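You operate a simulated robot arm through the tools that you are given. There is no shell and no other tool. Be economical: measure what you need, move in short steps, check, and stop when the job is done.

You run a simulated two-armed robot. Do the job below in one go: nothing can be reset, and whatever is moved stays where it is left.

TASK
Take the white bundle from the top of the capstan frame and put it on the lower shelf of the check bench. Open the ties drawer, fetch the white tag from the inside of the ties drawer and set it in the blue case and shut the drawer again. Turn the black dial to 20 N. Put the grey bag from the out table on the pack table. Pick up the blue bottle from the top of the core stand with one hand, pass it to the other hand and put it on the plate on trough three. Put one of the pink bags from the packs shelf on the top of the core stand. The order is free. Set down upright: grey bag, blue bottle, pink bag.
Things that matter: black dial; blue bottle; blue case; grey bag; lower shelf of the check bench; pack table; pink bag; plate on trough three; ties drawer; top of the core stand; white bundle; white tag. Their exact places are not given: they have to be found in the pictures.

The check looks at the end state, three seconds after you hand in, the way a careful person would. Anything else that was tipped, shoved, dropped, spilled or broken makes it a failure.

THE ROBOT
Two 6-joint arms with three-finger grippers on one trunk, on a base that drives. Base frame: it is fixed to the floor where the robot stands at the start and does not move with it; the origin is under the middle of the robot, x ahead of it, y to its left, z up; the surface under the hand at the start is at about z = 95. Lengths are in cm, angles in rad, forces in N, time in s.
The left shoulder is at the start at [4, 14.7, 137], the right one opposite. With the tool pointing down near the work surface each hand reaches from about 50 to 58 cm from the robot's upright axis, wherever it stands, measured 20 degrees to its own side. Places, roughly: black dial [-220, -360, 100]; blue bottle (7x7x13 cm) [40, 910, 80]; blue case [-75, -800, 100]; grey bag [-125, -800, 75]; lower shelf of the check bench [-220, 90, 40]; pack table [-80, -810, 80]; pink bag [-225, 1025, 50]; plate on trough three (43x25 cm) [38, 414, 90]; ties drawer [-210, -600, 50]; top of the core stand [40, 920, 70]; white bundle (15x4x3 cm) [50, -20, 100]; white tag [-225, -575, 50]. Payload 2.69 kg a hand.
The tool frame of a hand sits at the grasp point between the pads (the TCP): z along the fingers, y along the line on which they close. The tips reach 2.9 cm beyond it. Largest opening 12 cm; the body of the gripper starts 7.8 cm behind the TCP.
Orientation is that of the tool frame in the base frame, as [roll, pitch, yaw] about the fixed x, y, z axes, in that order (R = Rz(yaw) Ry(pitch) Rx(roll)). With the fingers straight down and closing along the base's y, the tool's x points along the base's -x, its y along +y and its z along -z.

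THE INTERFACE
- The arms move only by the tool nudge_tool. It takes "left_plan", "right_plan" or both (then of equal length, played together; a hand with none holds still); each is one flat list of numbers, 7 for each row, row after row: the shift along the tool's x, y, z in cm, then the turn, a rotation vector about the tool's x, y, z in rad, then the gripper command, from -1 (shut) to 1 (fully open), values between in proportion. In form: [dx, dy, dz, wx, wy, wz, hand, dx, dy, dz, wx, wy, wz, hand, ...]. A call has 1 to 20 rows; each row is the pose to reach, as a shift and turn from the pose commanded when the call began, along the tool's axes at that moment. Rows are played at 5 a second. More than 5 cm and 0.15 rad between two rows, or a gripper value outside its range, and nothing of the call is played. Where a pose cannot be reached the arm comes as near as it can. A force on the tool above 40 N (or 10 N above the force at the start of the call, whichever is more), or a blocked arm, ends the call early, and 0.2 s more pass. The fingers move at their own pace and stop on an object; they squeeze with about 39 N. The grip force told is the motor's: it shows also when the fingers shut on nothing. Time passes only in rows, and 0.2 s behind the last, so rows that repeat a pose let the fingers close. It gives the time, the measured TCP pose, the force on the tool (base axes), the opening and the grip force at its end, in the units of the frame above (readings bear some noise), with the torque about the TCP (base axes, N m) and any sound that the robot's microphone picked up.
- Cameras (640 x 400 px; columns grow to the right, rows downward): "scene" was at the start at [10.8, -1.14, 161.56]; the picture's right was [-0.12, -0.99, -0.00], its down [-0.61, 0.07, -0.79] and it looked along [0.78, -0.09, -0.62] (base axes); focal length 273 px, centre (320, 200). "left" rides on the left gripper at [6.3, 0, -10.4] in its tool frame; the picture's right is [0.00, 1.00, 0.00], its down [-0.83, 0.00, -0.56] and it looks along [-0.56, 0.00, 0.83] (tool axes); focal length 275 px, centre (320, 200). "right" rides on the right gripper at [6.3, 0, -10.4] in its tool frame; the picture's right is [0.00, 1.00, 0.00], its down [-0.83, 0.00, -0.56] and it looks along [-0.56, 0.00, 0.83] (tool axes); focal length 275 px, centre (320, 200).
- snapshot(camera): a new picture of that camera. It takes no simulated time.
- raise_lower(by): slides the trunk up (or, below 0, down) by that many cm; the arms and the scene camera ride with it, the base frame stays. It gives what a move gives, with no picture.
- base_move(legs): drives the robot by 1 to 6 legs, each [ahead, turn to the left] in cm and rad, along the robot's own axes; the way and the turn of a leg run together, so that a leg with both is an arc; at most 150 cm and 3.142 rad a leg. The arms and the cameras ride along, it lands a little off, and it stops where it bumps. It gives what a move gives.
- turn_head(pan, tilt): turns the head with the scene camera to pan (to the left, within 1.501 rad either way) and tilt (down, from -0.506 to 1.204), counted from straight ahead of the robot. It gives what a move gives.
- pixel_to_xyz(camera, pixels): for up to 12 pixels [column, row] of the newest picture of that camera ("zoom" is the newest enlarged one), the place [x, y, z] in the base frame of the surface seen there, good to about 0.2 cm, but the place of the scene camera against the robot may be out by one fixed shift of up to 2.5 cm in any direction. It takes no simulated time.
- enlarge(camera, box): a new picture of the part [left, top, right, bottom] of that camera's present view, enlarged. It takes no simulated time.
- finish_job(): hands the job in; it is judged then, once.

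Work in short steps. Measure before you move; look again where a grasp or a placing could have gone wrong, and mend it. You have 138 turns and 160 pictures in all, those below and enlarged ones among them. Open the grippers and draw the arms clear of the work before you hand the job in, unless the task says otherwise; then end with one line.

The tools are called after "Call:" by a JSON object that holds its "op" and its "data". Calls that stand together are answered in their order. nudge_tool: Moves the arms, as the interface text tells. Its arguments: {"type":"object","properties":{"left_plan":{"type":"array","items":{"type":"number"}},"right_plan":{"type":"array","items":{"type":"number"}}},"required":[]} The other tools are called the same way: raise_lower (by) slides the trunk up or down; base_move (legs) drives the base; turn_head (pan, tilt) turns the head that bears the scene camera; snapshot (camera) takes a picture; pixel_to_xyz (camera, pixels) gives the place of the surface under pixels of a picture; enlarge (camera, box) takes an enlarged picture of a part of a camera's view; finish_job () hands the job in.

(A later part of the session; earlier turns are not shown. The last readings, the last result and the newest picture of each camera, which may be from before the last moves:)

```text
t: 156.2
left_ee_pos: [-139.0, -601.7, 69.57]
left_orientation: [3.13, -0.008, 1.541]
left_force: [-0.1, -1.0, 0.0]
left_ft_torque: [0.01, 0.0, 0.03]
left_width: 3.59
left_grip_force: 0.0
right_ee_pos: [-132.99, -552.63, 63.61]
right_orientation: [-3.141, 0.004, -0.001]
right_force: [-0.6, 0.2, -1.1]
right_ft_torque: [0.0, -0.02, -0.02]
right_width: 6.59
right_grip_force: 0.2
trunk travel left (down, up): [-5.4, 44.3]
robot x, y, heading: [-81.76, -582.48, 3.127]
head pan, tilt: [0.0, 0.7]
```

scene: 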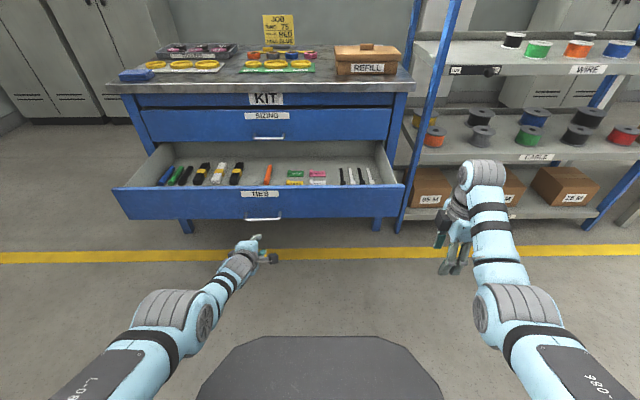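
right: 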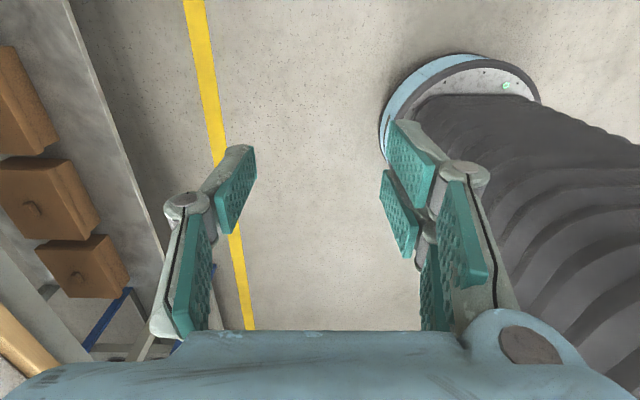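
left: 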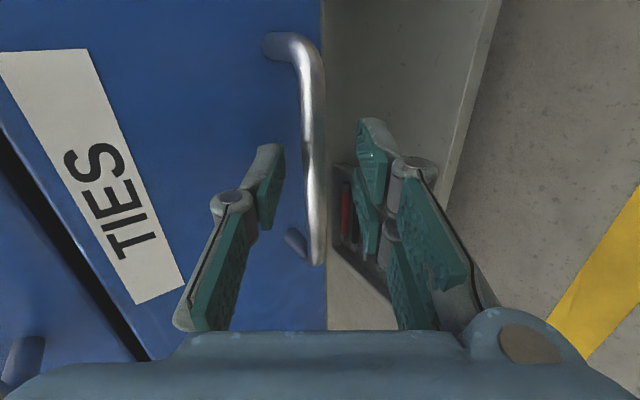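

I drive 35 ahead, turn left 0.35 so the tag lies 20° to the right, and go 9 more.

Call:
{"op": "base_move", "data": {"legs": [[35, 0], [0, 0.35], [9, 0]]}}

Call:
{"op": "snapshot", "data": {"camera": "right"}}

Call:
{"op": "snapshot", "data": {"camera": "scene"}}

```text
t: 160.2
left_ee_pos: [-172.17, -622.65, 69.61]
left_orientation: [3.129, -0.009, 1.889]
left_force: [0.1, 0.5, 0.5]
left_ft_torque: [0.02, -0.01, 0.01]
left_width: 3.58
left_grip_force: 0.0
right_ee_pos: [-183.32, -574.32, 63.73]
right_orientation: [3.141, 0.004, 0.348]
right_force: [-0.6, -0.5, -0.6]
right_ft_torque: [0.0, -0.06, -0.05]
right_width: 6.58
right_grip_force: 0.0
trunk travel left (down, up): [-5.4, 44.3]
robot x, y, heading: [-124.4, -585.47, -2.811]
head pan, tilt: [0.0, 0.7]
```

```text
114 pictures are left
```

right: 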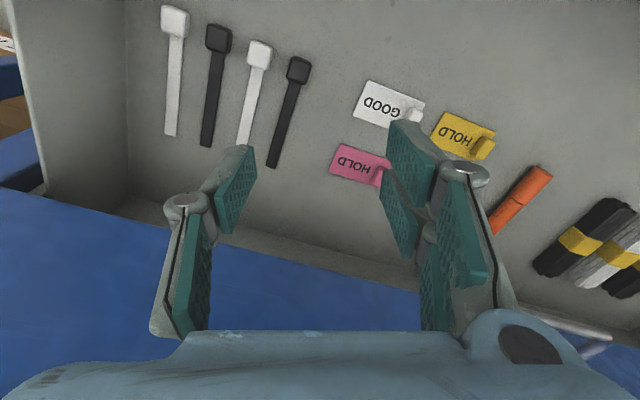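

```text
113 pictures are left
```

scene: 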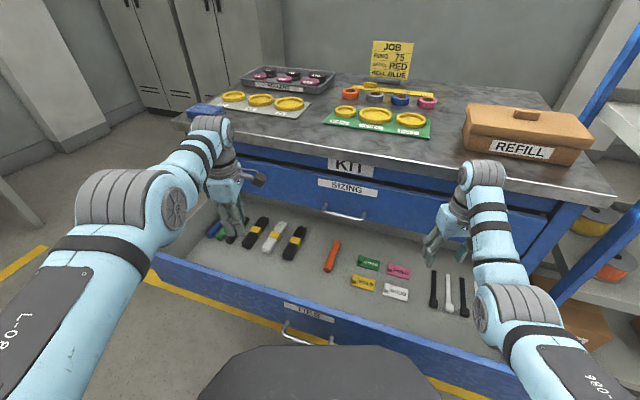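

The white GOOD tag is at right-camera (390,104), its block near (412,115). I measure.

Call:
{"op": "pixel_to_xyz", "data": {"camera": "right", "pixels": [[368, 83], [354, 117], [425, 101], [415, 116], [385, 104], [407, 117], [434, 130], [446, 113], [300, 120]]}}

Call:
{"op": "enlarge", "data": {"camera": "right", "box": [330, 60, 510, 190]}}

```text
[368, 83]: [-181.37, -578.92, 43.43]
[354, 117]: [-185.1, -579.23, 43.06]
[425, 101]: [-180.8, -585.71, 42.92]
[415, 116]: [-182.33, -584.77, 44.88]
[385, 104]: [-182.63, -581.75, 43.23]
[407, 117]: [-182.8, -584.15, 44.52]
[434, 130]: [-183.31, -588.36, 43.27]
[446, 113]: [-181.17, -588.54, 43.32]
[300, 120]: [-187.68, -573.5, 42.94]
```

```text
3.08 times, centred on (420, 125) of right
```

zoom: 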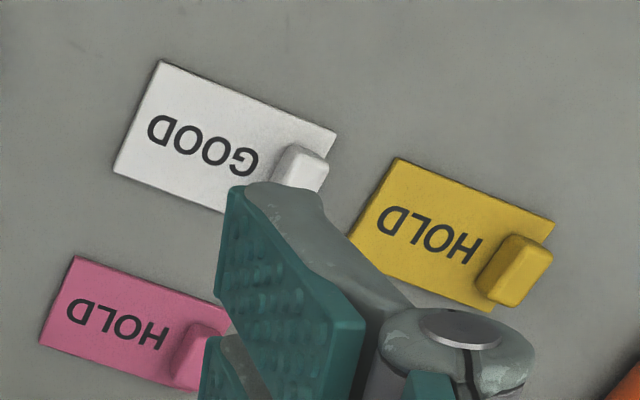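

Block centre ≈ (-183, -584.9), top 44.9, plate top ~43.3. I move the base 4 cm closer, then bring the right hand above the block, squared up.

Call:
{"op": "base_move", "data": {"legs": [[4, 0]]}}

Call:
{"op": "nudge_tool", "data": {"right_plan": [0.1, 2.5, 2, 0, 0, 0.1, -0.2, 0.3, 5, 5, 0, 0, 0.2, -0.4, 0.5, 7.5, 8, 0, 0, 0.3, -0.4, 0.7, 10.1, 11, 0, 0, 0.348, -0.4, 0.7, 10.1, 13, 0, 0, 0.348, -0.4, 0.7, 10.1, 13, 0, 0, 0.348, -0.4]}}

Call:
{"op": "snapshot", "data": {"camera": "right"}}

```text
t: 161.1
left_ee_pos: [-175.91, -623.88, 69.61]
left_orientation: [3.131, -0.009, 1.888]
left_force: [-1.2, -0.5, -0.4]
left_ft_torque: [0.03, -0.01, 0.0]
left_width: 3.6
left_grip_force: 0.0
right_ee_pos: [-187.09, -575.58, 63.7]
right_orientation: [3.141, 0.002, 0.348]
right_force: [0.0, -0.2, 0.4]
right_ft_torque: [-0.01, 0.0, -0.02]
right_width: 6.6
right_grip_force: 0.1
trunk travel left (down, up): [-5.4, 44.3]
robot x, y, heading: [-128.21, -586.41, -2.806]
head pan, tilt: [0.0, 0.7]
```

```text
t: 162.5
left_ee_pos: [-175.9, -623.8, 69.63]
left_orientation: [3.13, -0.009, 1.888]
left_force: [-0.2, 0.8, -0.3]
left_ft_torque: [0.02, 0.01, 0.01]
left_width: 3.59
left_grip_force: 0.2
right_ee_pos: [-182.89, -585.02, 50.55]
right_orientation: [3.141, 0.004, 0.0]
right_force: [-0.5, -0.4, 0.7]
right_ft_torque: [0.03, 0.05, 0.0]
right_width: 3.6
right_grip_force: 0.0
trunk travel left (down, up): [-5.4, 44.3]
robot x, y, heading: [-128.18, -586.29, -2.804]
head pan, tilt: [0.0, 0.7]
```

```text
111 pictures are left
```

right: 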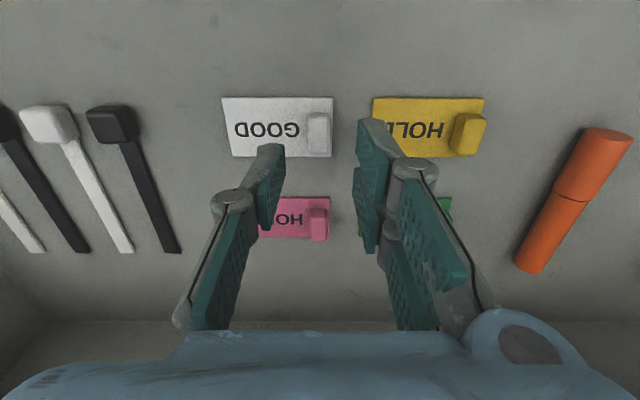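

The block is centred at (318,134) between the fingers. I go down 4 cm, close, and lift.

Call:
{"op": "pixel_to_xyz", "data": {"camera": "right", "pixels": [[318, 120], [318, 130], [318, 150], [308, 130], [328, 130]]}}

Call:
{"op": "nudge_tool", "data": {"right_plan": [0, 0, 2, 0, 0, 0, -0.4, 0, 0, 4, 0, 0, 0, -0.4, 0, 0, 4, 0, 0, 0, -0.4, 0, 0, 4, 0, 0, 0, -1, 0, 0, 4, 0, 0, 0, -1, 0, 0, 4, 0, 0, 0, -1, 0, 0, 1, 0, 0, 0, -1, 0, 0, -4, 0, 0, 0, -1, 0, 0, -9, 0, 0, 0, -1, 0, 0, -13, 0, 0, 0, -1]}}

Call:
{"op": "snapshot", "data": {"camera": "right"}}

```text
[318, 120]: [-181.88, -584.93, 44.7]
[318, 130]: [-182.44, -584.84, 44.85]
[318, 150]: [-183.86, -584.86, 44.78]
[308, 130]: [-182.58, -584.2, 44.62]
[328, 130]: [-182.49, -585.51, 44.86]
```

```text
t: 164.7
left_ee_pos: [-175.95, -623.77, 69.72]
left_orientation: [3.131, -0.009, 1.887]
left_force: [0.3, 0.2, 0.9]
left_ft_torque: [0.0, 0.03, 0.0]
left_width: 3.59
left_grip_force: 0.1
right_ee_pos: [-184.0, -585.27, 63.16]
right_orientation: [-3.14, 0.004, 0.0]
right_force: [0.3, 0.1, -0.6]
right_ft_torque: [0.0, -0.02, 0.01]
right_width: 1.26
right_grip_force: 38.6
right hand out of reach, approached as far as the arm can: row 10
trunk travel left (down, up): [-5.4, 44.3]
robot x, y, heading: [-128.25, -586.76, -2.804]
head pan, tilt: [0.0, 0.7]
```

```text
110 pictures are left
```

right: 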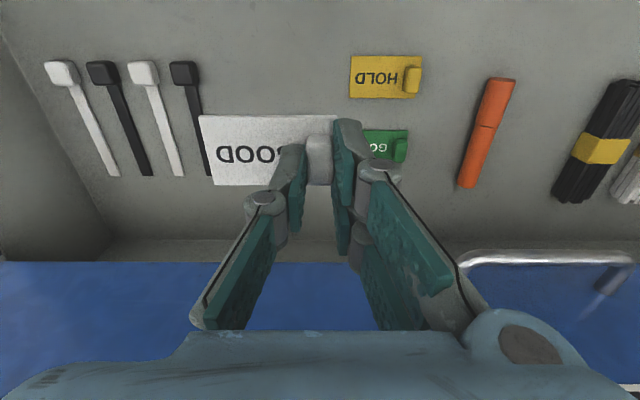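

The tag is held (1.26 cm, 39 N). Now I back off, straighten the heading, and prepare the left hand to push the drawer shut.

Call:
{"op": "base_move", "data": {"legs": [[-45, 0], [0, -0.35]]}}

Call:
{"op": "nudge_tool", "data": {"left_plan": [0, -1, 2, 0.14, 0, 0, -1, 0, -2.5, 5, 0.28, 0, 0, -1, 0, -4, 8, 0.42, 0, 0, -1, 0, -5.5, 11, 0.56, 0, 0, -1, 0, -7, 14, 0.7, 0, 0, -1, 0, -8, 17, 0.84, 0, 0, -1, 0, -9, 19, 0.98, 0, 0, -1, 0, -9, 19, 1, 0, 0, -1, 0, -9, 19, 1, 0, 0, -1]}}

Call:
{"op": "snapshot", "data": {"camera": "scene"}}

```text
t: 168.5
left_ee_pos: [-143.54, -590.48, 69.65]
left_orientation: [3.131, -0.01, 1.532]
left_force: [-0.4, -0.6, 0.1]
left_ft_torque: [-0.01, -0.02, 0.04]
left_width: 3.62
left_grip_force: 0.0
right_ee_pos: [-137.6, -551.37, 63.04]
right_orientation: [3.14, 0.003, -0.356]
right_force: [-0.7, -0.1, 0.3]
right_ft_torque: [0.01, -0.01, 0.03]
right_width: 1.26
right_grip_force: 39.1
trunk travel left (down, up): [-5.4, 44.3]
robot x, y, heading: [-86.1, -571.91, 3.12]
head pan, tilt: [0.0, 0.7]
```

```text
t: 170.5
left_ee_pos: [-152.7, -589.79, 50.3]
left_orientation: [-2.151, -0.01, 1.532]
left_force: [0.4, -0.7, -0.6]
left_ft_torque: [0.03, 0.04, -0.02]
left_width: 0.01
left_grip_force: 28.5
left hand out of reach, approached as far as the arm can: row 1, 2, 3, 4, 5, 6, 7, 8, 9
right_ee_pos: [-137.63, -551.34, 63.07]
right_orientation: [3.141, 0.005, -0.356]
right_force: [0.2, -1.0, -0.3]
right_ft_torque: [0.02, 0.03, -0.01]
right_width: 1.25
right_grip_force: 39.2
trunk travel left (down, up): [-5.4, 44.3]
robot x, y, heading: [-86.07, -571.98, 3.118]
head pan, tilt: [0.0, 0.7]
```

```text
109 pictures are left
```

scene: 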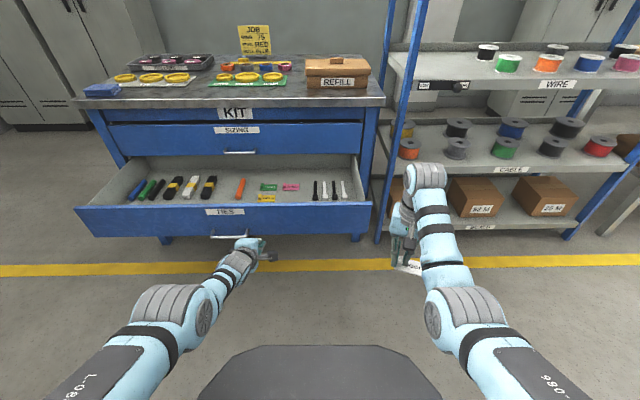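

The left fist is level with the drawer front, beside the handle. I push ahead 37 cm.

Call:
{"op": "base_move", "data": {"legs": [[37, 0]]}}

Call:
{"op": "snapshot", "data": {"camera": "scene"}}

Call:
{"op": "pixel_to_xyz", "data": {"camera": "scene", "pixels": [[330, 250], [330, 215], [150, 230], [330, 240], [330, 230]]}}

```text
t: 172.8
left_ee_pos: [-189.31, -589.83, 50.13]
left_orientation: [-2.153, -0.008, 1.54]
left_force: [0.0, 0.1, -0.4]
left_ft_torque: [0.01, -0.03, 0.02]
left_width: 0.02
left_grip_force: 28.1
right_ee_pos: [-174.51, -550.94, 62.96]
right_orientation: [3.14, 0.003, -0.35]
right_force: [-0.8, 0.2, 0.3]
right_ft_torque: [0.0, -0.01, -0.02]
right_width: 1.26
right_grip_force: 39.3
trunk travel left (down, up): [-5.4, 44.3]
robot x, y, heading: [-122.98, -571.18, 3.127]
head pan, tilt: [0.0, 0.7]
```

```text
108 pictures are left
```

scene: 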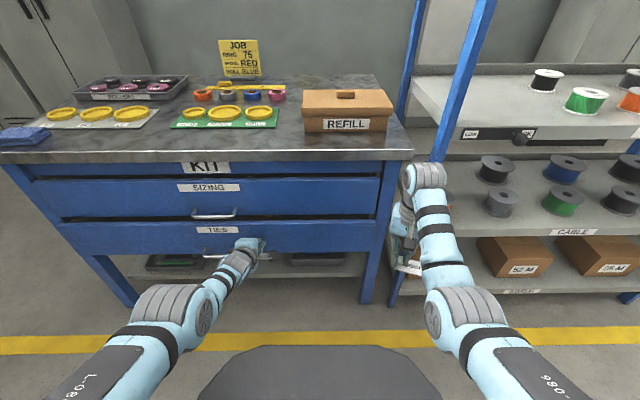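

```text
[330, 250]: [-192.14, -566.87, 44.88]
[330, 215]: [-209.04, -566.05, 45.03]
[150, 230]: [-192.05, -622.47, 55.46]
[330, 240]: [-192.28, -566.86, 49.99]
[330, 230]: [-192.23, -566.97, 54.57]
```

Front is at -192.2; it was -195.35 when shut. I push 3.5 cm more.

Call:
{"op": "base_move", "data": {"legs": [[3.5, 0]]}}

Call:
{"op": "snapshot", "data": {"camera": "scene"}}

Call:
{"op": "pixel_to_xyz", "data": {"camera": "scene", "pixels": [[330, 245], [330, 200], [130, 238], [130, 200]]}}

```text
t: 173.8
left_ee_pos: [-192.89, -589.74, 50.2]
left_orientation: [-2.154, -0.007, 1.54]
left_force: [0.0, 0.4, 0.3]
left_ft_torque: [0.01, -0.02, -0.01]
left_width: 0.01
left_grip_force: 27.7
right_ee_pos: [-178.02, -551.16, 62.97]
right_orientation: [-3.141, 0.006, -0.348]
right_force: [0.1, 0.4, 0.6]
right_ft_torque: [0.03, 0.01, -0.03]
right_width: 1.28
right_grip_force: 39.3
trunk travel left (down, up): [-5.4, 44.3]
robot x, y, heading: [-126.35, -571.03, 3.125]
head pan, tilt: [0.0, 0.7]
stopped in leg 1: the force on the tool passed its limit at 112 N (the readings are from after the stop); the commanded pose is now the measured one
```

```text
107 pictures are left
```

scene: 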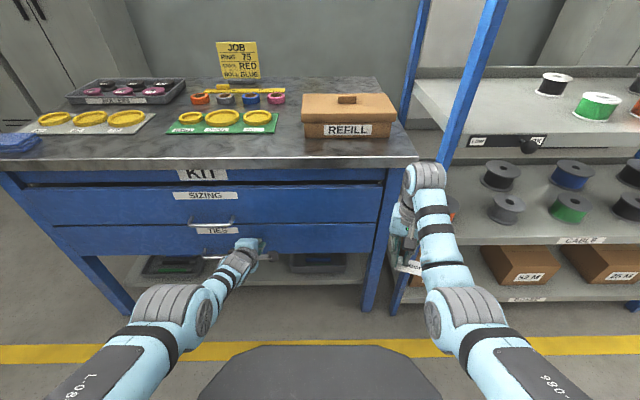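

```text
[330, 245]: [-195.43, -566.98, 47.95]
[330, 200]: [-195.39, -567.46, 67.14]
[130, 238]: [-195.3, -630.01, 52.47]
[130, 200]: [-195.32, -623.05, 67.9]
```

The drawer is flush again. I back off, untilt the left hand, raise the trunk, and turn toward the pack table.

Call:
{"op": "base_move", "data": {"legs": [[-35, 0]]}}

Call:
{"op": "nudge_tool", "data": {"left_plan": [0, -1.4, -2.4, -0.1, 0, 0, -0.4, 0, -2.8, -4.8, -0.2, 0, 0, -0.4, 0, -4.3, -7.2, -0.3, 0, 0, -0.4, 0, -5.7, -9.6, -0.4, 0, 0, -0.4, 0, -7.1, -12, -0.5, 0, 0, -0.4, 0, -8.5, -14.4, -0.6, 0, 0, -0.4, 0, -10, -16.8, -0.7, 0, 0, -0.4, 0, -11.4, -19.2, -0.8, 0, 0, -0.4, 0, -11.4, -19.2, -0.9, 0, 0, -0.4, 0, -11.4, -19.2, -1, 0, 0, -0.4, 0, -11.4, -19.2, -1, 0, 0, -0.4]}}

Call:
{"op": "raise_lower", "data": {"by": 40}}

Call:
{"op": "base_move", "data": {"legs": [[0, 1.585]]}}

Call:
{"op": "turn_head", "data": {"pan": 0, "tilt": 0.45}}

Call:
{"op": "snapshot", "data": {"camera": "scene"}}

```text
t: 176.1
left_ee_pos: [-158.38, -590.25, 50.32]
left_orientation: [-2.152, -0.009, 1.542]
left_force: [0.1, -0.2, 0.4]
left_ft_torque: [0.02, 0.0, 0.0]
left_width: 0.01
left_grip_force: 28.0
right_ee_pos: [-143.61, -551.42, 63.15]
right_orientation: [-3.141, 0.004, -0.346]
right_force: [-0.5, -0.3, -0.6]
right_ft_torque: [0.03, 0.01, 0.01]
right_width: 1.29
right_grip_force: 39.0
trunk travel left (down, up): [-5.4, 44.3]
robot x, y, heading: [-91.95, -571.44, 3.127]
head pan, tilt: [0.0, 0.7]
```

```text
t: 178.5
left_ee_pos: [-149.15, -590.41, 70.43]
left_orientation: [3.124, -0.009, 1.54]
left_force: [-0.3, -0.3, 0.4]
left_ft_torque: [0.03, 0.01, 0.02]
left_width: 3.6
left_grip_force: 0.0
left hand out of reach, approached as far as the arm can: row 1, 2, 3, 4, 5, 6, 7, 8, 9, 10, 11
right_ee_pos: [-143.66, -551.39, 62.93]
right_orientation: [-3.141, 0.003, -0.347]
right_force: [0.2, -0.4, 0.0]
right_ft_torque: [0.01, 0.02, 0.02]
right_width: 1.25
right_grip_force: 38.7
trunk travel left (down, up): [-5.4, 44.3]
robot x, y, heading: [-91.93, -571.72, 3.129]
head pan, tilt: [0.0, 0.7]
```

```text
t: 182.3
left_ee_pos: [-149.19, -590.43, 110.51]
left_orientation: [3.126, -0.009, 1.542]
left_force: [-0.3, 0.3, 0.1]
left_ft_torque: [0.0, 0.01, -0.02]
left_width: 3.59
left_grip_force: 0.1
right_ee_pos: [-143.65, -551.45, 103.12]
right_orientation: [-3.141, 0.002, -0.348]
right_force: [0.5, -0.1, 0.2]
right_ft_torque: [0.0, 0.01, 0.03]
right_width: 1.24
right_grip_force: 39.0
trunk travel left (down, up): [-45.4, 4.3]
robot x, y, heading: [-92.12, -571.68, 3.13]
head pan, tilt: [0.0, 0.7]
```

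```text
t: 186.6
left_ee_pos: [-72.37, -628.65, 110.47]
left_orientation: [3.125, -0.009, 3.128]
left_force: [0.1, 0.3, 0.7]
left_ft_torque: [0.03, -0.02, 0.0]
left_width: 3.57
left_grip_force: 0.1
right_ee_pos: [-111.25, -623.81, 103.14]
right_orientation: [3.141, 0.003, 1.238]
right_force: [-0.2, 0.1, -0.3]
right_ft_torque: [0.01, -0.01, 0.01]
right_width: 1.25
right_grip_force: 38.6
trunk travel left (down, up): [-45.4, 4.3]
robot x, y, heading: [-92.32, -571.75, -1.571]
head pan, tilt: [0.0, 0.7]
```

```text
t: 187.3
left_ee_pos: [-72.31, -628.54, 110.39]
left_orientation: [3.126, -0.009, 3.127]
left_force: [1.3, 0.0, -0.2]
left_ft_torque: [0.01, -0.03, 0.02]
left_width: 3.6
left_grip_force: 0.1
right_ee_pos: [-111.33, -623.73, 103.16]
right_orientation: [-3.14, 0.005, 1.239]
right_force: [-0.3, 0.8, 0.1]
right_ft_torque: [0.01, 0.02, 0.0]
right_width: 1.26
right_grip_force: 38.6
trunk travel left (down, up): [-45.4, 4.3]
robot x, y, heading: [-91.65, -571.75, -1.567]
head pan, tilt: [0.0, 0.45]
```

```text
106 pictures are left
```

scene: 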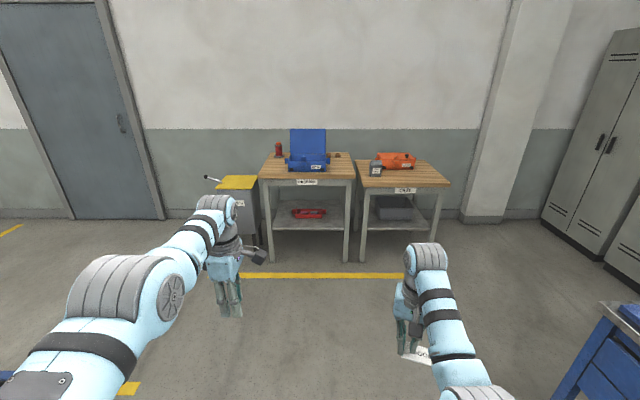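

The pack table with the blue case and the out table with the grey bag are ahead. I enlarge and measure them.

Call:
{"op": "enlarge", "data": {"camera": "scene", "box": [250, 120, 460, 230]}}

Call:
{"op": "pixel_to_xyz", "data": {"camera": "scene", "pixels": [[300, 178], [310, 180], [360, 186], [440, 186], [376, 162], [376, 170], [308, 160], [308, 168], [350, 180], [262, 180], [345, 165], [279, 150]]}}

```text
3.05 times, centred on (355, 175) of scene
```

zoom: 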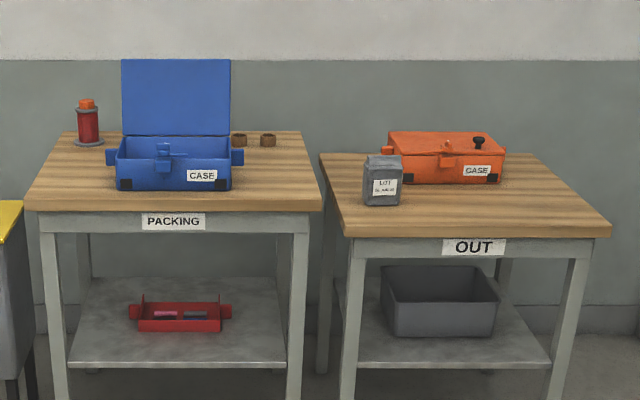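

```text
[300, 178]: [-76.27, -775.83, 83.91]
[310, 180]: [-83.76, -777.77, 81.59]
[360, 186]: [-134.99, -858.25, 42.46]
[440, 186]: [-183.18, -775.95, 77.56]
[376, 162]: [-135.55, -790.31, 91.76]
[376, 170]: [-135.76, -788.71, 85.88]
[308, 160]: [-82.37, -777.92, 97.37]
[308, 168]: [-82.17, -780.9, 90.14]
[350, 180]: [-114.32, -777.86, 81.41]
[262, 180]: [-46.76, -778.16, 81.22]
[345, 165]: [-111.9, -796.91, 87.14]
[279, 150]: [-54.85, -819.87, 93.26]
```

Case front is about (-82,-781), table top ≈85.2; the bag is at (-135.6,-789). I check the lever stand on the left before driving.

Call:
{"op": "pixel_to_xyz", "data": {"camera": "scene", "pixels": [[207, 178], [217, 181], [238, 182], [230, 190], [255, 186]]}}

Call:
{"op": "base_move", "data": {"legs": [[0, 0.21], [125, 0], [0, -0.214]]}}

Call:
{"op": "snapshot", "data": {"camera": "scene"}}

```text
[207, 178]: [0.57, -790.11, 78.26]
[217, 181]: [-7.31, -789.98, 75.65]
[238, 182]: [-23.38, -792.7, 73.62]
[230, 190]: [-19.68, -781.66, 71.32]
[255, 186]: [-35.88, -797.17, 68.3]
```

```text
t: 195.0
left_ee_pos: [-45.81, -747.02, 110.35]
left_orientation: [3.126, -0.011, 3.131]
left_force: [-0.1, -0.3, 0.1]
left_ft_torque: [0.02, 0.01, -0.01]
left_width: 3.61
left_grip_force: 0.0
right_ee_pos: [-84.83, -742.4, 103.26]
right_orientation: [-3.139, 0.004, 1.242]
right_force: [-0.5, 0.0, 0.0]
right_ft_torque: [-0.01, -0.02, 0.01]
right_width: 1.28
right_grip_force: 38.8
trunk travel left (down, up): [-45.4, 4.3]
robot x, y, heading: [-65.87, -690.65, -1.566]
head pan, tilt: [0.0, 0.45]
```

```text
104 pictures are left
```

scene: 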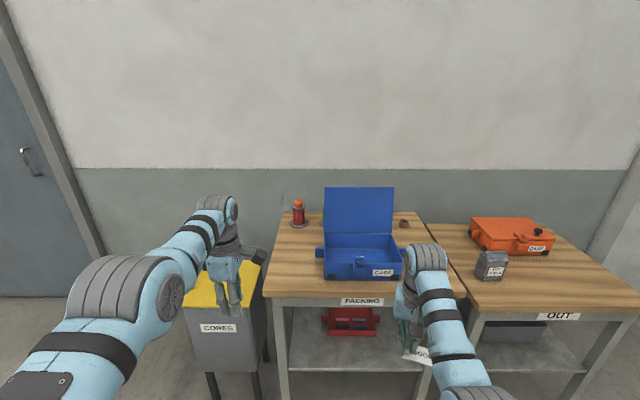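

Now the case interior is visible around (360,247). I measure its rim and floor.

Call:
{"op": "enlarge", "data": {"camera": "scene", "box": [260, 170, 460, 300]}}

Call:
{"op": "pixel_to_xyz", "data": {"camera": "scene", "pixels": [[360, 240], [360, 250], [340, 245], [385, 245], [360, 263], [325, 262], [398, 262], [330, 236], [392, 235], [360, 190], [345, 290]]}}

```text
3.08 times, centred on (360, 235) of scene
```

zoom: 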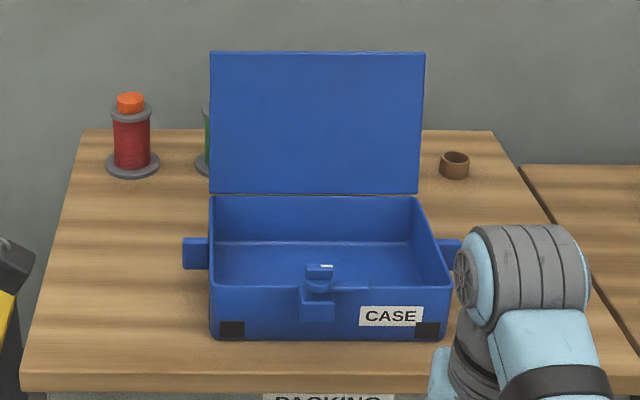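

```text
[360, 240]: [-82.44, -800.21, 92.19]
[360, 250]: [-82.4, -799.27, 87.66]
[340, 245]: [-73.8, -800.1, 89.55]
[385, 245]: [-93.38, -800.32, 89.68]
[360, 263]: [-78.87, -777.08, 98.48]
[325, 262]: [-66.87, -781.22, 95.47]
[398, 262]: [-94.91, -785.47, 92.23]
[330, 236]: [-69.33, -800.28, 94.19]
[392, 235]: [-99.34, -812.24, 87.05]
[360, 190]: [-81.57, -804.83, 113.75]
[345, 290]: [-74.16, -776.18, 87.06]
```

Case interior: x -67…-95, y -781…-800, floor ≈85.7, rim ≈93.6, latch at the front up to ≈96.6. I raise the trunk and drive in 46 cm, then look with the right camera.

Call:
{"op": "raise_lower", "data": {"by": 4.3}}

Call:
{"op": "base_move", "data": {"legs": [[46, 0]]}}

Call:
{"op": "snapshot", "data": {"camera": "right"}}

```text
t: 195.9
left_ee_pos: [-46.07, -747.0, 114.69]
left_orientation: [3.125, -0.007, 3.132]
left_force: [0.0, -0.2, 0.3]
left_ft_torque: [-0.02, -0.02, 0.02]
left_width: 3.58
left_grip_force: 0.1
right_ee_pos: [-85.05, -742.34, 107.38]
right_orientation: [3.141, 0.003, 1.242]
right_force: [-0.2, 0.2, -0.5]
right_ft_torque: [0.03, 0.01, 0.01]
right_width: 1.26
right_grip_force: 38.8
trunk travel left (down, up): [-49.7, 0.0]
robot x, y, heading: [-65.88, -690.09, -1.564]
head pan, tilt: [0.0, 0.45]
```

```text
t: 198.6
left_ee_pos: [-45.36, -791.66, 114.76]
left_orientation: [3.126, -0.008, 3.136]
left_force: [-0.2, 0.6, -0.2]
left_ft_torque: [-0.01, -0.01, -0.04]
left_width: 3.6
left_grip_force: 0.1
right_ee_pos: [-84.34, -787.09, 107.4]
right_orientation: [3.139, 0.008, 1.247]
right_force: [0.5, 0.2, -0.3]
right_ft_torque: [-0.03, -0.01, 0.0]
right_width: 1.27
right_grip_force: 38.6
trunk travel left (down, up): [-49.7, 0.0]
robot x, y, heading: [-65.29, -735.57, -1.559]
head pan, tilt: [0.0, 0.45]
```

```text
102 pictures are left
```

right: 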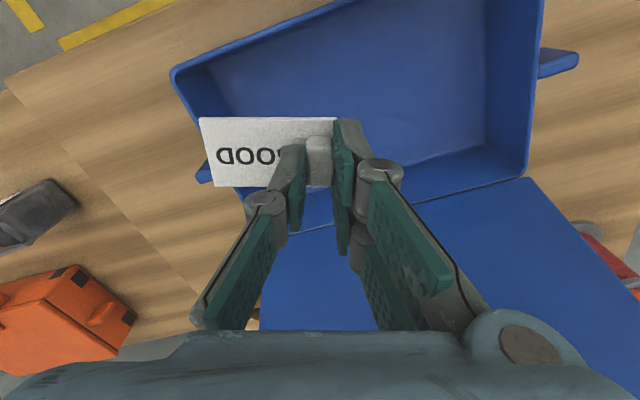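

I measure the case from this camera to place the tag centrally.

Call:
{"op": "pixel_to_xyz", "data": {"camera": "right", "pixels": [[420, 80], [400, 110], [480, 60], [240, 90], [178, 72], [525, 165], [543, 10], [300, 228], [350, 30], [460, 130]]}}

```text
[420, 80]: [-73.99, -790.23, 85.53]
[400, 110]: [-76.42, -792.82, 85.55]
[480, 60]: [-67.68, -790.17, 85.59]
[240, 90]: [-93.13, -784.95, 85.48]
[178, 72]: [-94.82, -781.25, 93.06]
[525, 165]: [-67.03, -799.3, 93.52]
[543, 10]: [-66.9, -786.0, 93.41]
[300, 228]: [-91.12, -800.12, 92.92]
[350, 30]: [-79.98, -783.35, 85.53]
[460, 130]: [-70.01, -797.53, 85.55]
```

Floor z 85.5. I move the tag over the middle, square it, and lower to 0.4 cm above the floor, then release.

Call:
{"op": "nudge_tool", "data": {"right_plan": [-0.4, 2.4, 0, 0, 0, -0.11, -1, -0.8, 4.8, 0, 0, 0, -0.22, -1, -1.22, 7.05, 1, 0, 0, -0.324, -1, -1.22, 7.05, 5, 0, 0, -0.324, -1, -1.22, 7.05, 9, 0, 0, -0.324, -1, -1.22, 7.05, 13, 0, 0, -0.324, -1, -1.22, 7.05, 16, 0, 0, -0.324, -1, -1.22, 7.05, 18.1, 0, 0, -0.324, -1, -1.22, 7.05, 18.1, 0, 0, -0.324, -1]}}

Call:
{"op": "snapshot", "data": {"camera": "right"}}

```text
t: 200.6
left_ee_pos: [-45.5, -791.97, 114.76]
left_orientation: [3.128, -0.008, 3.133]
left_force: [-0.2, 0.4, 0.0]
left_ft_torque: [-0.03, -0.02, -0.01]
left_width: 3.62
left_grip_force: 0.0
right_ee_pos: [-79.04, -787.28, 92.16]
right_orientation: [-3.139, 0.005, 1.57]
right_force: [0.3, 0.1, -0.9]
right_ft_torque: [-0.02, -0.04, -0.01]
right_width: 1.28
right_grip_force: 39.0
right hand out of reach, approached as far as the arm can: row 5, 6, 7, 8, 9
trunk travel left (down, up): [-49.7, 0.0]
robot x, y, heading: [-65.52, -735.47, -1.562]
head pan, tilt: [0.0, 0.45]
```

```text
101 pictures are left
```

right: 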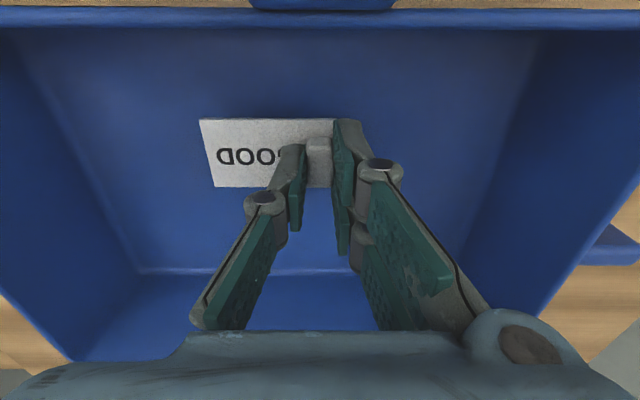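

It stopped 2.9 cm high at its reach limit; the tag is well inside. I lower the trunk 2.8 cm and release.

Call:
{"op": "raise_lower", "data": {"by": -2.8}}

Call:
{"op": "nudge_tool", "data": {"right_plan": [0, 0, 0, 0, 0, 0, -0.6, 0, 0, 0, 0, 0, 0, -0.5, 0, 0, 0, 0, 0, 0, -0.5, 0, 0, -3, 0, 0, 0, -0.5, 0, 0, -7, 0, 0, 0, -0.5, 0, 0, -11, 0, 0, 0, -0.5, 0, 0, -14, 0, 0, 0, -0.5]}}

Call:
{"op": "snapshot", "data": {"camera": "right"}}

```text
t: 201.3
left_ee_pos: [-45.31, -791.96, 111.88]
left_orientation: [3.126, -0.01, 3.135]
left_force: [1.0, 0.8, 1.2]
left_ft_torque: [-0.04, 0.01, -0.05]
left_width: 3.59
left_grip_force: 0.1
right_ee_pos: [-78.94, -787.3, 89.36]
right_orientation: [-3.141, 0.005, 1.571]
right_force: [0.5, -0.2, -0.1]
right_ft_torque: [0.0, 0.0, 0.0]
right_width: 1.25
right_grip_force: 39.3
trunk travel left (down, up): [-46.9, 2.8]
robot x, y, heading: [-65.42, -735.0, -1.559]
head pan, tilt: [0.0, 0.45]
```

```text
t: 202.9
left_ee_pos: [-45.33, -791.9, 112.02]
left_orientation: [3.128, -0.01, 3.135]
left_force: [1.5, 0.2, -0.8]
left_ft_torque: [0.03, -0.02, 0.03]
left_width: 3.58
left_grip_force: 0.0
right_ee_pos: [-78.82, -787.1, 103.41]
right_orientation: [-3.14, 0.006, 1.572]
right_force: [-0.4, 0.2, 0.4]
right_ft_torque: [0.0, 0.0, 0.04]
right_width: 3.0
right_grip_force: 0.1
trunk travel left (down, up): [-46.9, 2.8]
robot x, y, heading: [-65.56, -735.21, -1.561]
head pan, tilt: [0.0, 0.45]
```

```text
100 pictures are left
```

right: 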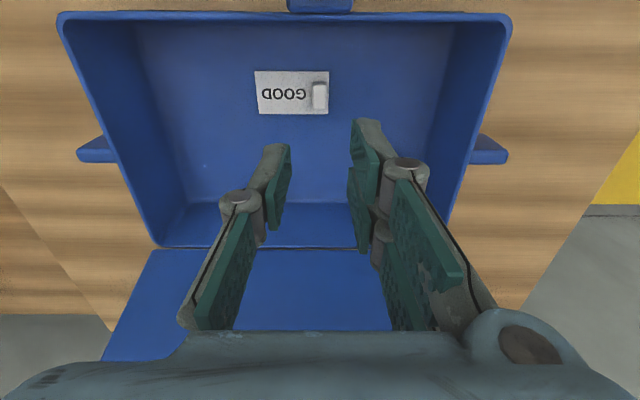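

The tag lies in the blue case. Next the grey bag: I back off, shift right 51 cm and face the tables again.

Call:
{"op": "base_move", "data": {"legs": [[-45, 0], [0, -1.571], [50, 0], [0, 1.562]]}}

Call:
{"op": "turn_head", "data": {"pan": -0.2, "tilt": 0.6}}

Call:
{"op": "snapshot", "data": {"camera": "scene"}}

```text
t: 215.8
left_ee_pos: [-96.29, -748.16, 111.9]
left_orientation: [3.126, -0.009, 3.125]
left_force: [0.2, -0.3, 0.1]
left_ft_torque: [0.02, 0.05, -0.01]
left_width: 3.59
left_grip_force: 0.1
right_ee_pos: [-129.83, -743.26, 103.31]
right_orientation: [-3.14, 0.004, 1.562]
right_force: [0.2, 0.3, 0.2]
right_ft_torque: [0.0, 0.04, -0.01]
right_width: 3.02
right_grip_force: 0.0
trunk travel left (down, up): [-46.9, 2.8]
robot x, y, heading: [-115.83, -691.36, -1.577]
head pan, tilt: [0.0, 0.45]
```

```text
t: 216.5
left_ee_pos: [-96.29, -748.18, 111.96]
left_orientation: [3.126, -0.007, 3.125]
left_force: [-0.1, 0.1, 0.2]
left_ft_torque: [-0.02, 0.0, -0.03]
left_width: 3.61
left_grip_force: 0.0
right_ee_pos: [-129.78, -743.11, 103.41]
right_orientation: [-3.138, 0.005, 1.564]
right_force: [-1.0, 0.4, 0.5]
right_ft_torque: [-0.01, 0.01, 0.0]
right_width: 3.02
right_grip_force: 0.0
trunk travel left (down, up): [-46.9, 2.8]
robot x, y, heading: [-116.11, -691.02, -1.569]
head pan, tilt: [-0.201, 0.6]
```

```text
99 pictures are left
```

scene: 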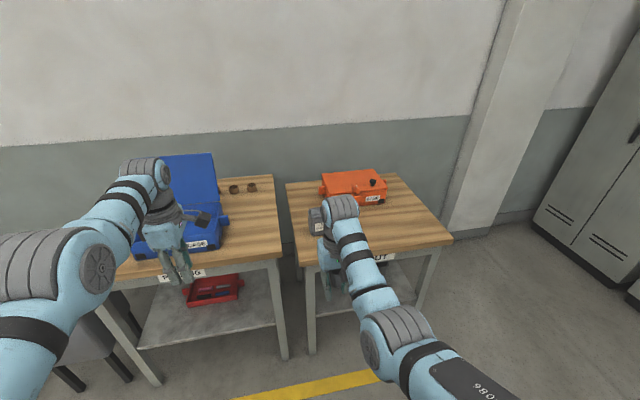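

The left hand would sweep near the case lid later, so I swing it out to the side first. Then I drive 40 cm ahead and look at the bag with the right camera.

Call:
{"op": "nudge_tool", "data": {"left_plan": [-4.7, 0.7, 0, 0, 0, 0.03, -0.4, -9.4, 1.7, 0, 0, 0, 0.06, -0.4, -13.9, 3.2, 0, 0, 0, 0.09, -0.4, -18.3, 5.1, 0, 0, 0, 0.12, -0.4, -22.5, 7.4, 0, 0, 0, 0.15, -0.4, -26.5, 10, 0, 0, 0, 0.18, -0.4, -30.3, 13, 0, 0, 0, 0.21, -0.4, -33.7, 16.3, 0, 0, 0, 0.24, -0.4, -36.9, 19.9, 0, 0, 0, 0.27, -0.4, -39.7, 23.8, 0, 0, 0, 0.3, -0.4, -42.1, 27.9, 0, 0, 0, 0.33, -0.4, -43.8, 31.3, 0, 0, 0, 0.36, -0.4]}}

Call:
{"op": "base_move", "data": {"legs": [[40, 0]]}}

Call:
{"op": "snapshot", "data": {"camera": "right"}}

Call:
{"op": "snapshot", "data": {"camera": "scene"}}

```text
t: 219.1
left_ee_pos: [-47.93, -720.21, 112.07]
left_orientation: [3.128, -0.016, 2.769]
left_force: [0.7, -0.1, -0.5]
left_ft_torque: [-0.01, -0.01, -0.01]
left_width: 3.61
left_grip_force: 0.1
left hand out of reach, approached as far as the arm can: row 1, 2, 3, 4, 5, 6, 7, 8, 9, 10, 11, 12
right_ee_pos: [-129.61, -743.03, 103.41]
right_orientation: [-3.139, 0.005, 1.562]
right_force: [-0.5, 0.5, 0.6]
right_ft_torque: [0.02, 0.02, 0.0]
right_width: 3.01
right_grip_force: 0.0
trunk travel left (down, up): [-46.9, 2.8]
robot x, y, heading: [-115.97, -691.02, -1.572]
head pan, tilt: [-0.201, 0.6]
```

```text
t: 221.6
left_ee_pos: [-47.95, -759.11, 112.07]
left_orientation: [3.132, -0.016, 2.771]
left_force: [0.0, -0.4, 0.6]
left_ft_torque: [-0.01, -0.01, 0.02]
left_width: 3.61
left_grip_force: 0.0
right_ee_pos: [-129.64, -781.88, 103.6]
right_orientation: [-3.14, 0.007, 1.563]
right_force: [1.1, 0.7, -0.1]
right_ft_torque: [-0.01, -0.01, -0.03]
right_width: 2.98
right_grip_force: 0.1
trunk travel left (down, up): [-46.9, 2.8]
robot x, y, heading: [-115.77, -729.95, -1.569]
head pan, tilt: [-0.201, 0.6]
```

```text
98 pictures are left
```

right: 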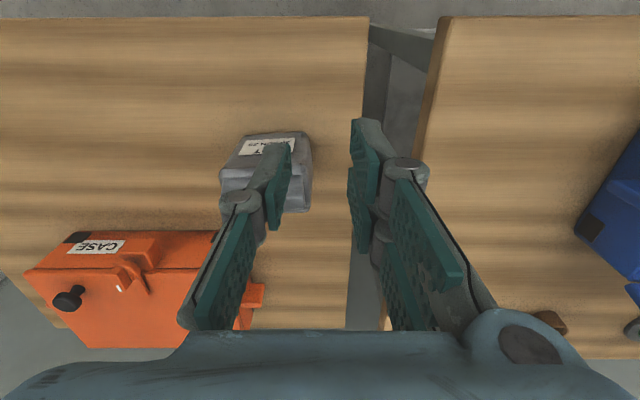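

```text
97 pictures are left
```

scene: 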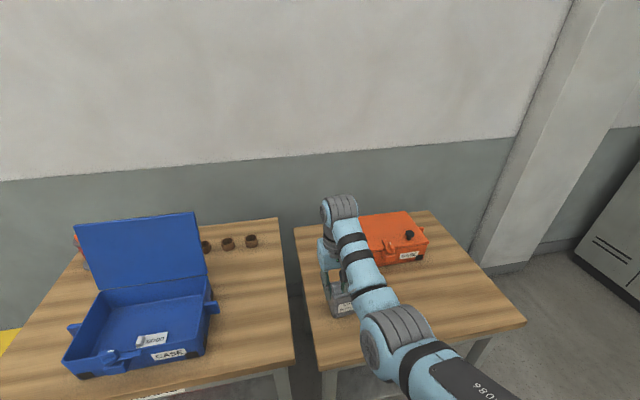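

The bag appears at right-camera (265,175), partly behind a finger. I measure it and the free table places.

Call:
{"op": "enlarge", "data": {"camera": "right", "box": [190, 110, 350, 230]}}

Call:
{"op": "pixel_to_xyz", "data": {"camera": "right", "pixels": [[232, 175], [260, 155], [300, 150], [302, 200], [250, 138], [308, 135], [225, 195], [180, 160], [330, 180], [470, 140], [555, 200], [475, 315]]}}

Call:
{"op": "pixel_to_xyz", "data": {"camera": "scene", "pixels": [[226, 246], [252, 243], [240, 300], [290, 360], [210, 308], [280, 280], [250, 320]]}}

```text
3.33 times, centred on (270, 170) of right
```

zoom: 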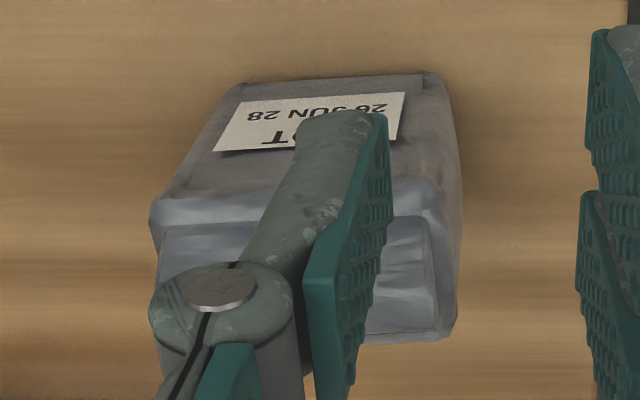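

```text
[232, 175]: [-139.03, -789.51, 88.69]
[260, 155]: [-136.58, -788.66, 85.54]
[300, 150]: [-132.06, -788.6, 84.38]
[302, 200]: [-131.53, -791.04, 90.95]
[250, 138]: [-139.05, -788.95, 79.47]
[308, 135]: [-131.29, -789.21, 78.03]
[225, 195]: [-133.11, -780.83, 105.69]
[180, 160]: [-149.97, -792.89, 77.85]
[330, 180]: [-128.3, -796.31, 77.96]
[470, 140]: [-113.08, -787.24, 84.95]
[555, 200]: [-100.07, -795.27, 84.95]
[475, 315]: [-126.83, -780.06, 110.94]
```

```text
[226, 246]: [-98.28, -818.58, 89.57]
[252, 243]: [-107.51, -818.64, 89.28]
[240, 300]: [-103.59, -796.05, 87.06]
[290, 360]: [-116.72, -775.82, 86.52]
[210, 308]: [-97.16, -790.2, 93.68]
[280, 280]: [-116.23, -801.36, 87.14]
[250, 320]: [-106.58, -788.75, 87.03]
```

The bag is about 9 cm wide (x -140…-131), front y≈-788.5, top ≈91. I drive 8 cm closer and turn the right hand a quarter turn to close along y, centred over it.

Call:
{"op": "base_move", "data": {"legs": [[8, 0]]}}

Call:
{"op": "nudge_tool", "data": {"right_plan": [-0.1, -0.6, 0, 0, 0, -0.143, 0, -0.2, -1.2, 0, 0, 0, -0.286, 0.3, -0.4, -1.8, 0, 0, 0, -0.429, 0.6, -0.6, -2.4, 0, 0, 0, -0.571, 0.6, -0.8, -3, 0, 0, 0, -0.714, 0.6, -1, -3.6, 0, 0, 0, -0.857, 0.6, -1.2, -4.2, 0, 0, 0, -1, 0.6, -1.4, -4.8, 0, 0, 0, -1.143, 0.6, -1.5, -5.4, 0, 0, 0, -1.286, 0.6, -1.5, -6, 0, 0, 0, -1.429, 0.6, -1.5, -6, 0, 0, 0, -1.571, 0.6, -1.5, -6, 0, 0, 0, -1.571, 0.6]}}

Call:
{"op": "snapshot", "data": {"camera": "right"}}

```text
t: 222.6
left_ee_pos: [-47.76, -766.09, 112.55]
left_orientation: [3.139, -0.012, 2.773]
left_force: [0.3, 1.2, 0.4]
left_ft_torque: [-0.12, 0.01, 0.01]
left_width: 3.63
left_grip_force: 0.1
right_ee_pos: [-129.51, -789.19, 103.97]
right_orientation: [-3.139, 0.017, 1.563]
right_force: [-1.2, -0.1, -0.2]
right_ft_torque: [-0.01, 0.05, 0.0]
right_width: 2.99
right_grip_force: 0.0
trunk travel left (down, up): [-46.9, 2.8]
robot x, y, heading: [-115.61, -738.35, -1.564]
head pan, tilt: [-0.201, 0.6]
```

```text
t: 225.2
left_ee_pos: [-47.71, -767.23, 112.01]
left_orientation: [3.13, -0.019, 2.774]
left_force: [0.7, 0.3, -0.2]
left_ft_torque: [0.01, 0.06, 0.01]
left_width: 3.62
left_grip_force: 0.0
right_ee_pos: [-135.58, -791.73, 103.63]
right_orientation: [-3.136, -0.003, 3.137]
right_force: [-0.4, 0.8, -0.2]
right_ft_torque: [0.0, 0.01, 0.0]
right_width: 9.61
right_grip_force: 0.0
trunk travel left (down, up): [-46.9, 2.8]
robot x, y, heading: [-115.66, -738.24, -1.569]
head pan, tilt: [-0.201, 0.6]
```

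```text
95 pictures are left
```

right: 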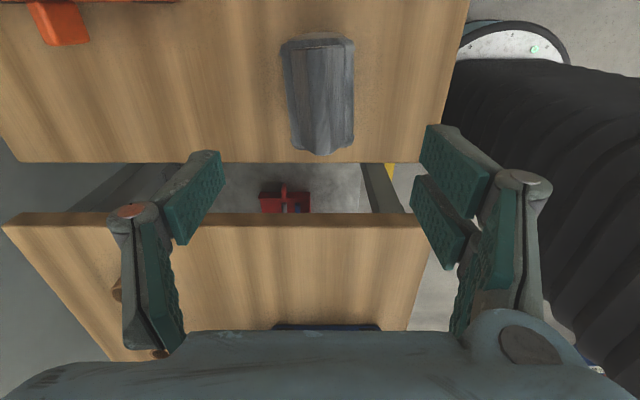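

The bag is well framed at (318,95). I measure its faces.

Call:
{"op": "pixel_to_xyz", "data": {"camera": "right", "pixels": [[318, 60], [318, 100], [318, 140], [290, 100], [350, 100], [318, 45], [300, 140], [340, 140], [285, 50], [352, 45], [318, 150]]}}

```text
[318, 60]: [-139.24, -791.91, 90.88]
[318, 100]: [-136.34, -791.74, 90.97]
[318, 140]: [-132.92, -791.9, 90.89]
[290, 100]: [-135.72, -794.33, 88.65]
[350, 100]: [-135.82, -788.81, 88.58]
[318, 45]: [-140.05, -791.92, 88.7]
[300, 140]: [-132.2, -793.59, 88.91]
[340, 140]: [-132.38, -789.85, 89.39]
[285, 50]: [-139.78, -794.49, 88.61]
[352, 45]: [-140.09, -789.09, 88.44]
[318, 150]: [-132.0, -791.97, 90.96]
```

Bag centre (-135.7,-791.7), 5.8 cm deep. I lower the trunk 8 cm, then the hand 9 cm, and close.

Call:
{"op": "raise_lower", "data": {"by": -8}}

Call:
{"op": "nudge_tool", "data": {"right_plan": [0, 0, 3, 0, 0, 0, 0.5, 0, 0, 6, 0, 0, 0, 0.5, 0, 0, 9, 0, 0, 0, 0.5, 0, 0, 9, 0, 0, 0, 0.2, 0, 0, 9, 0, 0, 0, -0.3, 0, 0, 9, 0, 0, 0, -0.5, 0, 0, 9, 0, 0, 0, -0.5]}}

Call:
{"op": "snapshot", "data": {"camera": "right"}}

```text
t: 226.4
left_ee_pos: [-47.84, -767.27, 104.07]
left_orientation: [3.131, -0.014, 2.773]
left_force: [-0.8, -0.2, 0.4]
left_ft_torque: [-0.03, 0.0, -0.01]
left_width: 3.59
left_grip_force: 0.0
right_ee_pos: [-135.58, -791.58, 95.48]
right_orientation: [-3.136, 0.0, 3.135]
right_force: [0.4, -0.9, 0.6]
right_ft_torque: [-0.01, -0.01, 0.02]
right_width: 9.61
right_grip_force: 0.0
trunk travel left (down, up): [-38.9, 10.8]
robot x, y, heading: [-115.88, -738.25, -1.562]
head pan, tilt: [-0.201, 0.6]
```

```text
t: 228.0
left_ee_pos: [-47.86, -767.35, 103.91]
left_orientation: [3.13, -0.017, 2.772]
left_force: [-0.6, -1.1, 0.9]
left_ft_torque: [-0.02, -0.01, 0.01]
left_width: 3.62
left_grip_force: 0.0
right_ee_pos: [-135.71, -791.68, 86.53]
right_orientation: [-3.136, -0.002, 3.135]
right_force: [0.0, -0.6, -0.1]
right_ft_torque: [-0.17, 0.17, 0.06]
right_width: 6.47
right_grip_force: 38.5
trunk travel left (down, up): [-38.9, 10.8]
robot x, y, heading: [-115.69, -738.81, -1.573]
head pan, tilt: [-0.201, 0.6]
```

```text
94 pictures are left
```

right: 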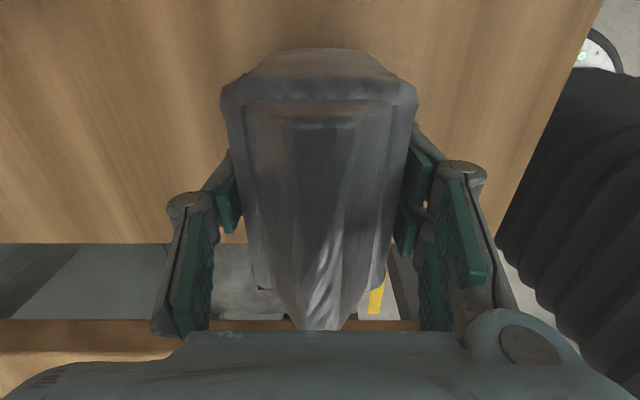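

Gripped (6.5 cm). I lift with the trunk, then turn left 0.54 rad so the bag swings over the free right side of the pack table.

Call:
{"op": "raise_lower", "data": {"by": 10.8}}

Call:
{"op": "nudge_tool", "data": {"right_plan": [0, 0, -2, 0, 0, 0, -0.5, 0, 0, -4, 0, 0, 0, -0.5]}}

Call:
{"op": "base_move", "data": {"legs": [[0, 0.54]]}}

Call:
{"op": "snapshot", "data": {"camera": "right"}}

Call:
{"op": "snapshot", "data": {"camera": "scene"}}

```text
t: 229.4
left_ee_pos: [-47.75, -767.2, 114.79]
left_orientation: [3.129, -0.018, 2.772]
left_force: [-0.4, 0.0, 1.0]
left_ft_torque: [0.0, -0.01, -0.02]
left_width: 3.61
left_grip_force: 0.1
right_ee_pos: [-135.65, -791.68, 97.35]
right_orientation: [-3.137, 0.0, 3.135]
right_force: [-0.5, -0.4, -3.2]
right_ft_torque: [-0.02, 0.02, 0.02]
right_width: 6.47
right_grip_force: 39.0
trunk travel left (down, up): [-49.7, 0.0]
robot x, y, heading: [-115.7, -738.45, -1.56]
head pan, tilt: [-0.201, 0.6]
```

```text
t: 230.0
left_ee_pos: [-47.73, -767.19, 114.77]
left_orientation: [3.129, -0.016, 2.773]
left_force: [-0.4, -0.2, 0.2]
left_ft_torque: [-0.01, -0.02, 0.01]
left_width: 3.58
left_grip_force: 0.1
right_ee_pos: [-135.68, -791.82, 101.32]
right_orientation: [-3.136, 0.0, 3.135]
right_force: [0.1, 0.9, -4.5]
right_ft_torque: [-0.03, -0.02, 0.0]
right_width: 6.47
right_grip_force: 38.5
trunk travel left (down, up): [-49.7, 0.0]
robot x, y, heading: [-116.0, -738.38, -1.568]
head pan, tilt: [-0.201, 0.6]
```

```text
t: 231.9
left_ee_pos: [-42.82, -727.52, 114.75]
left_orientation: [3.129, -0.014, -2.958]
left_force: [0.0, 0.8, 0.0]
left_ft_torque: [-0.01, 0.03, -0.01]
left_width: 3.59
left_grip_force: 0.0
right_ee_pos: [-104.87, -794.39, 101.26]
right_orientation: [-3.137, 0.002, -2.598]
right_force: [1.0, -0.5, -3.5]
right_ft_torque: [0.04, -0.02, -0.02]
right_width: 6.47
right_grip_force: 39.2
trunk travel left (down, up): [-49.7, 0.0]
robot x, y, heading: [-115.82, -738.56, -1.023]
head pan, tilt: [-0.201, 0.6]
```

```text
93 pictures are left
```

right: 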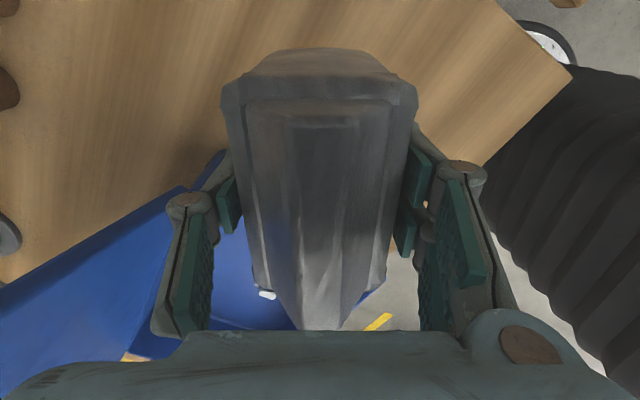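

```text
92 pictures are left
```

scene: 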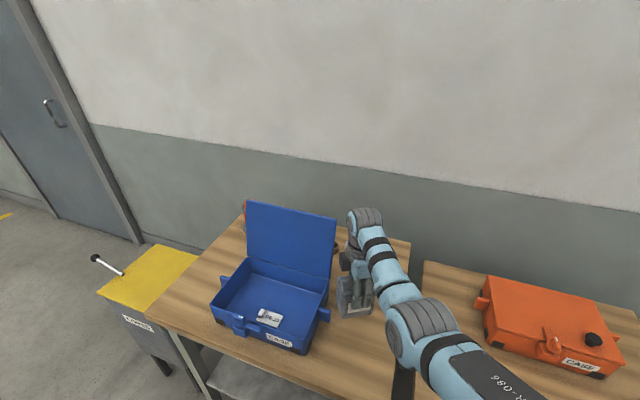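

Bag hangs at (-104.9,-794.4). I square it, shift slightly away from the case, and lower to just above the table.

Call:
{"op": "nudge_tool", "data": {"right_plan": [0.1, 0.5, 0, 0, 0, 0.14, -0.5, 0.2, 1, 0, 0, 0, 0.28, -0.5, 0.4, 1.5, 0, 0, 0, 0.42, -0.5, 0.5, 2.06, 0, 0, 0, 0.55, -0.5, 0.5, 2.06, 3, 0, 0, 0.55, -0.5, 0.5, 2.06, 6, 0, 0, 0.55, -0.5, 0.5, 2.06, 6, 0, 0, 0.55, -0.5]}}

Call:
{"op": "snapshot", "data": {"camera": "right"}}

Call:
{"op": "pixel_to_xyz", "data": {"camera": "right", "pixels": [[470, 60], [150, 60], [120, 200], [430, 30], [200, 150], [440, 130]]}}

```text
t: 233.6
left_ee_pos: [-42.84, -727.41, 114.81]
left_orientation: [3.129, -0.018, -2.958]
left_force: [-0.7, 0.4, 0.3]
left_ft_torque: [-0.01, 0.01, -0.01]
left_width: 3.59
left_grip_force: 0.0
right_ee_pos: [-106.14, -793.12, 95.13]
right_orientation: [-3.138, 0.001, 3.134]
right_force: [0.4, -0.5, -3.5]
right_ft_torque: [0.02, 0.0, 0.02]
right_width: 6.44
right_grip_force: 39.1
trunk travel left (down, up): [-49.7, 0.0]
robot x, y, heading: [-115.4, -738.19, -1.02]
head pan, tilt: [-0.201, 0.6]
```

```text
91 pictures are left
```

right: 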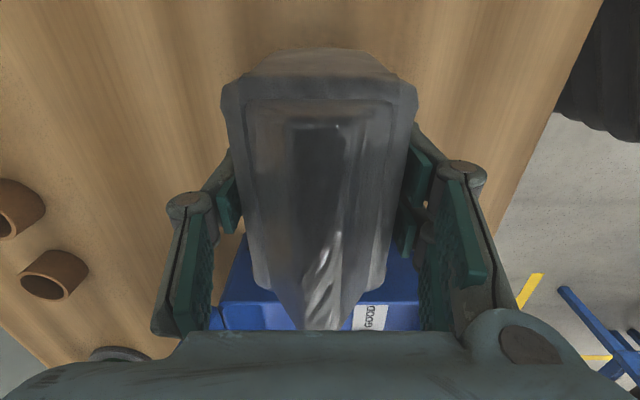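

```text
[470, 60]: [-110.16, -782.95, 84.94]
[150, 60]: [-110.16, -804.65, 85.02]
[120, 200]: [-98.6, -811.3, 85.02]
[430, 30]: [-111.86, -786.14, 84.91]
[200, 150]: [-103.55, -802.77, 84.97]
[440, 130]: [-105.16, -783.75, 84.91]
```

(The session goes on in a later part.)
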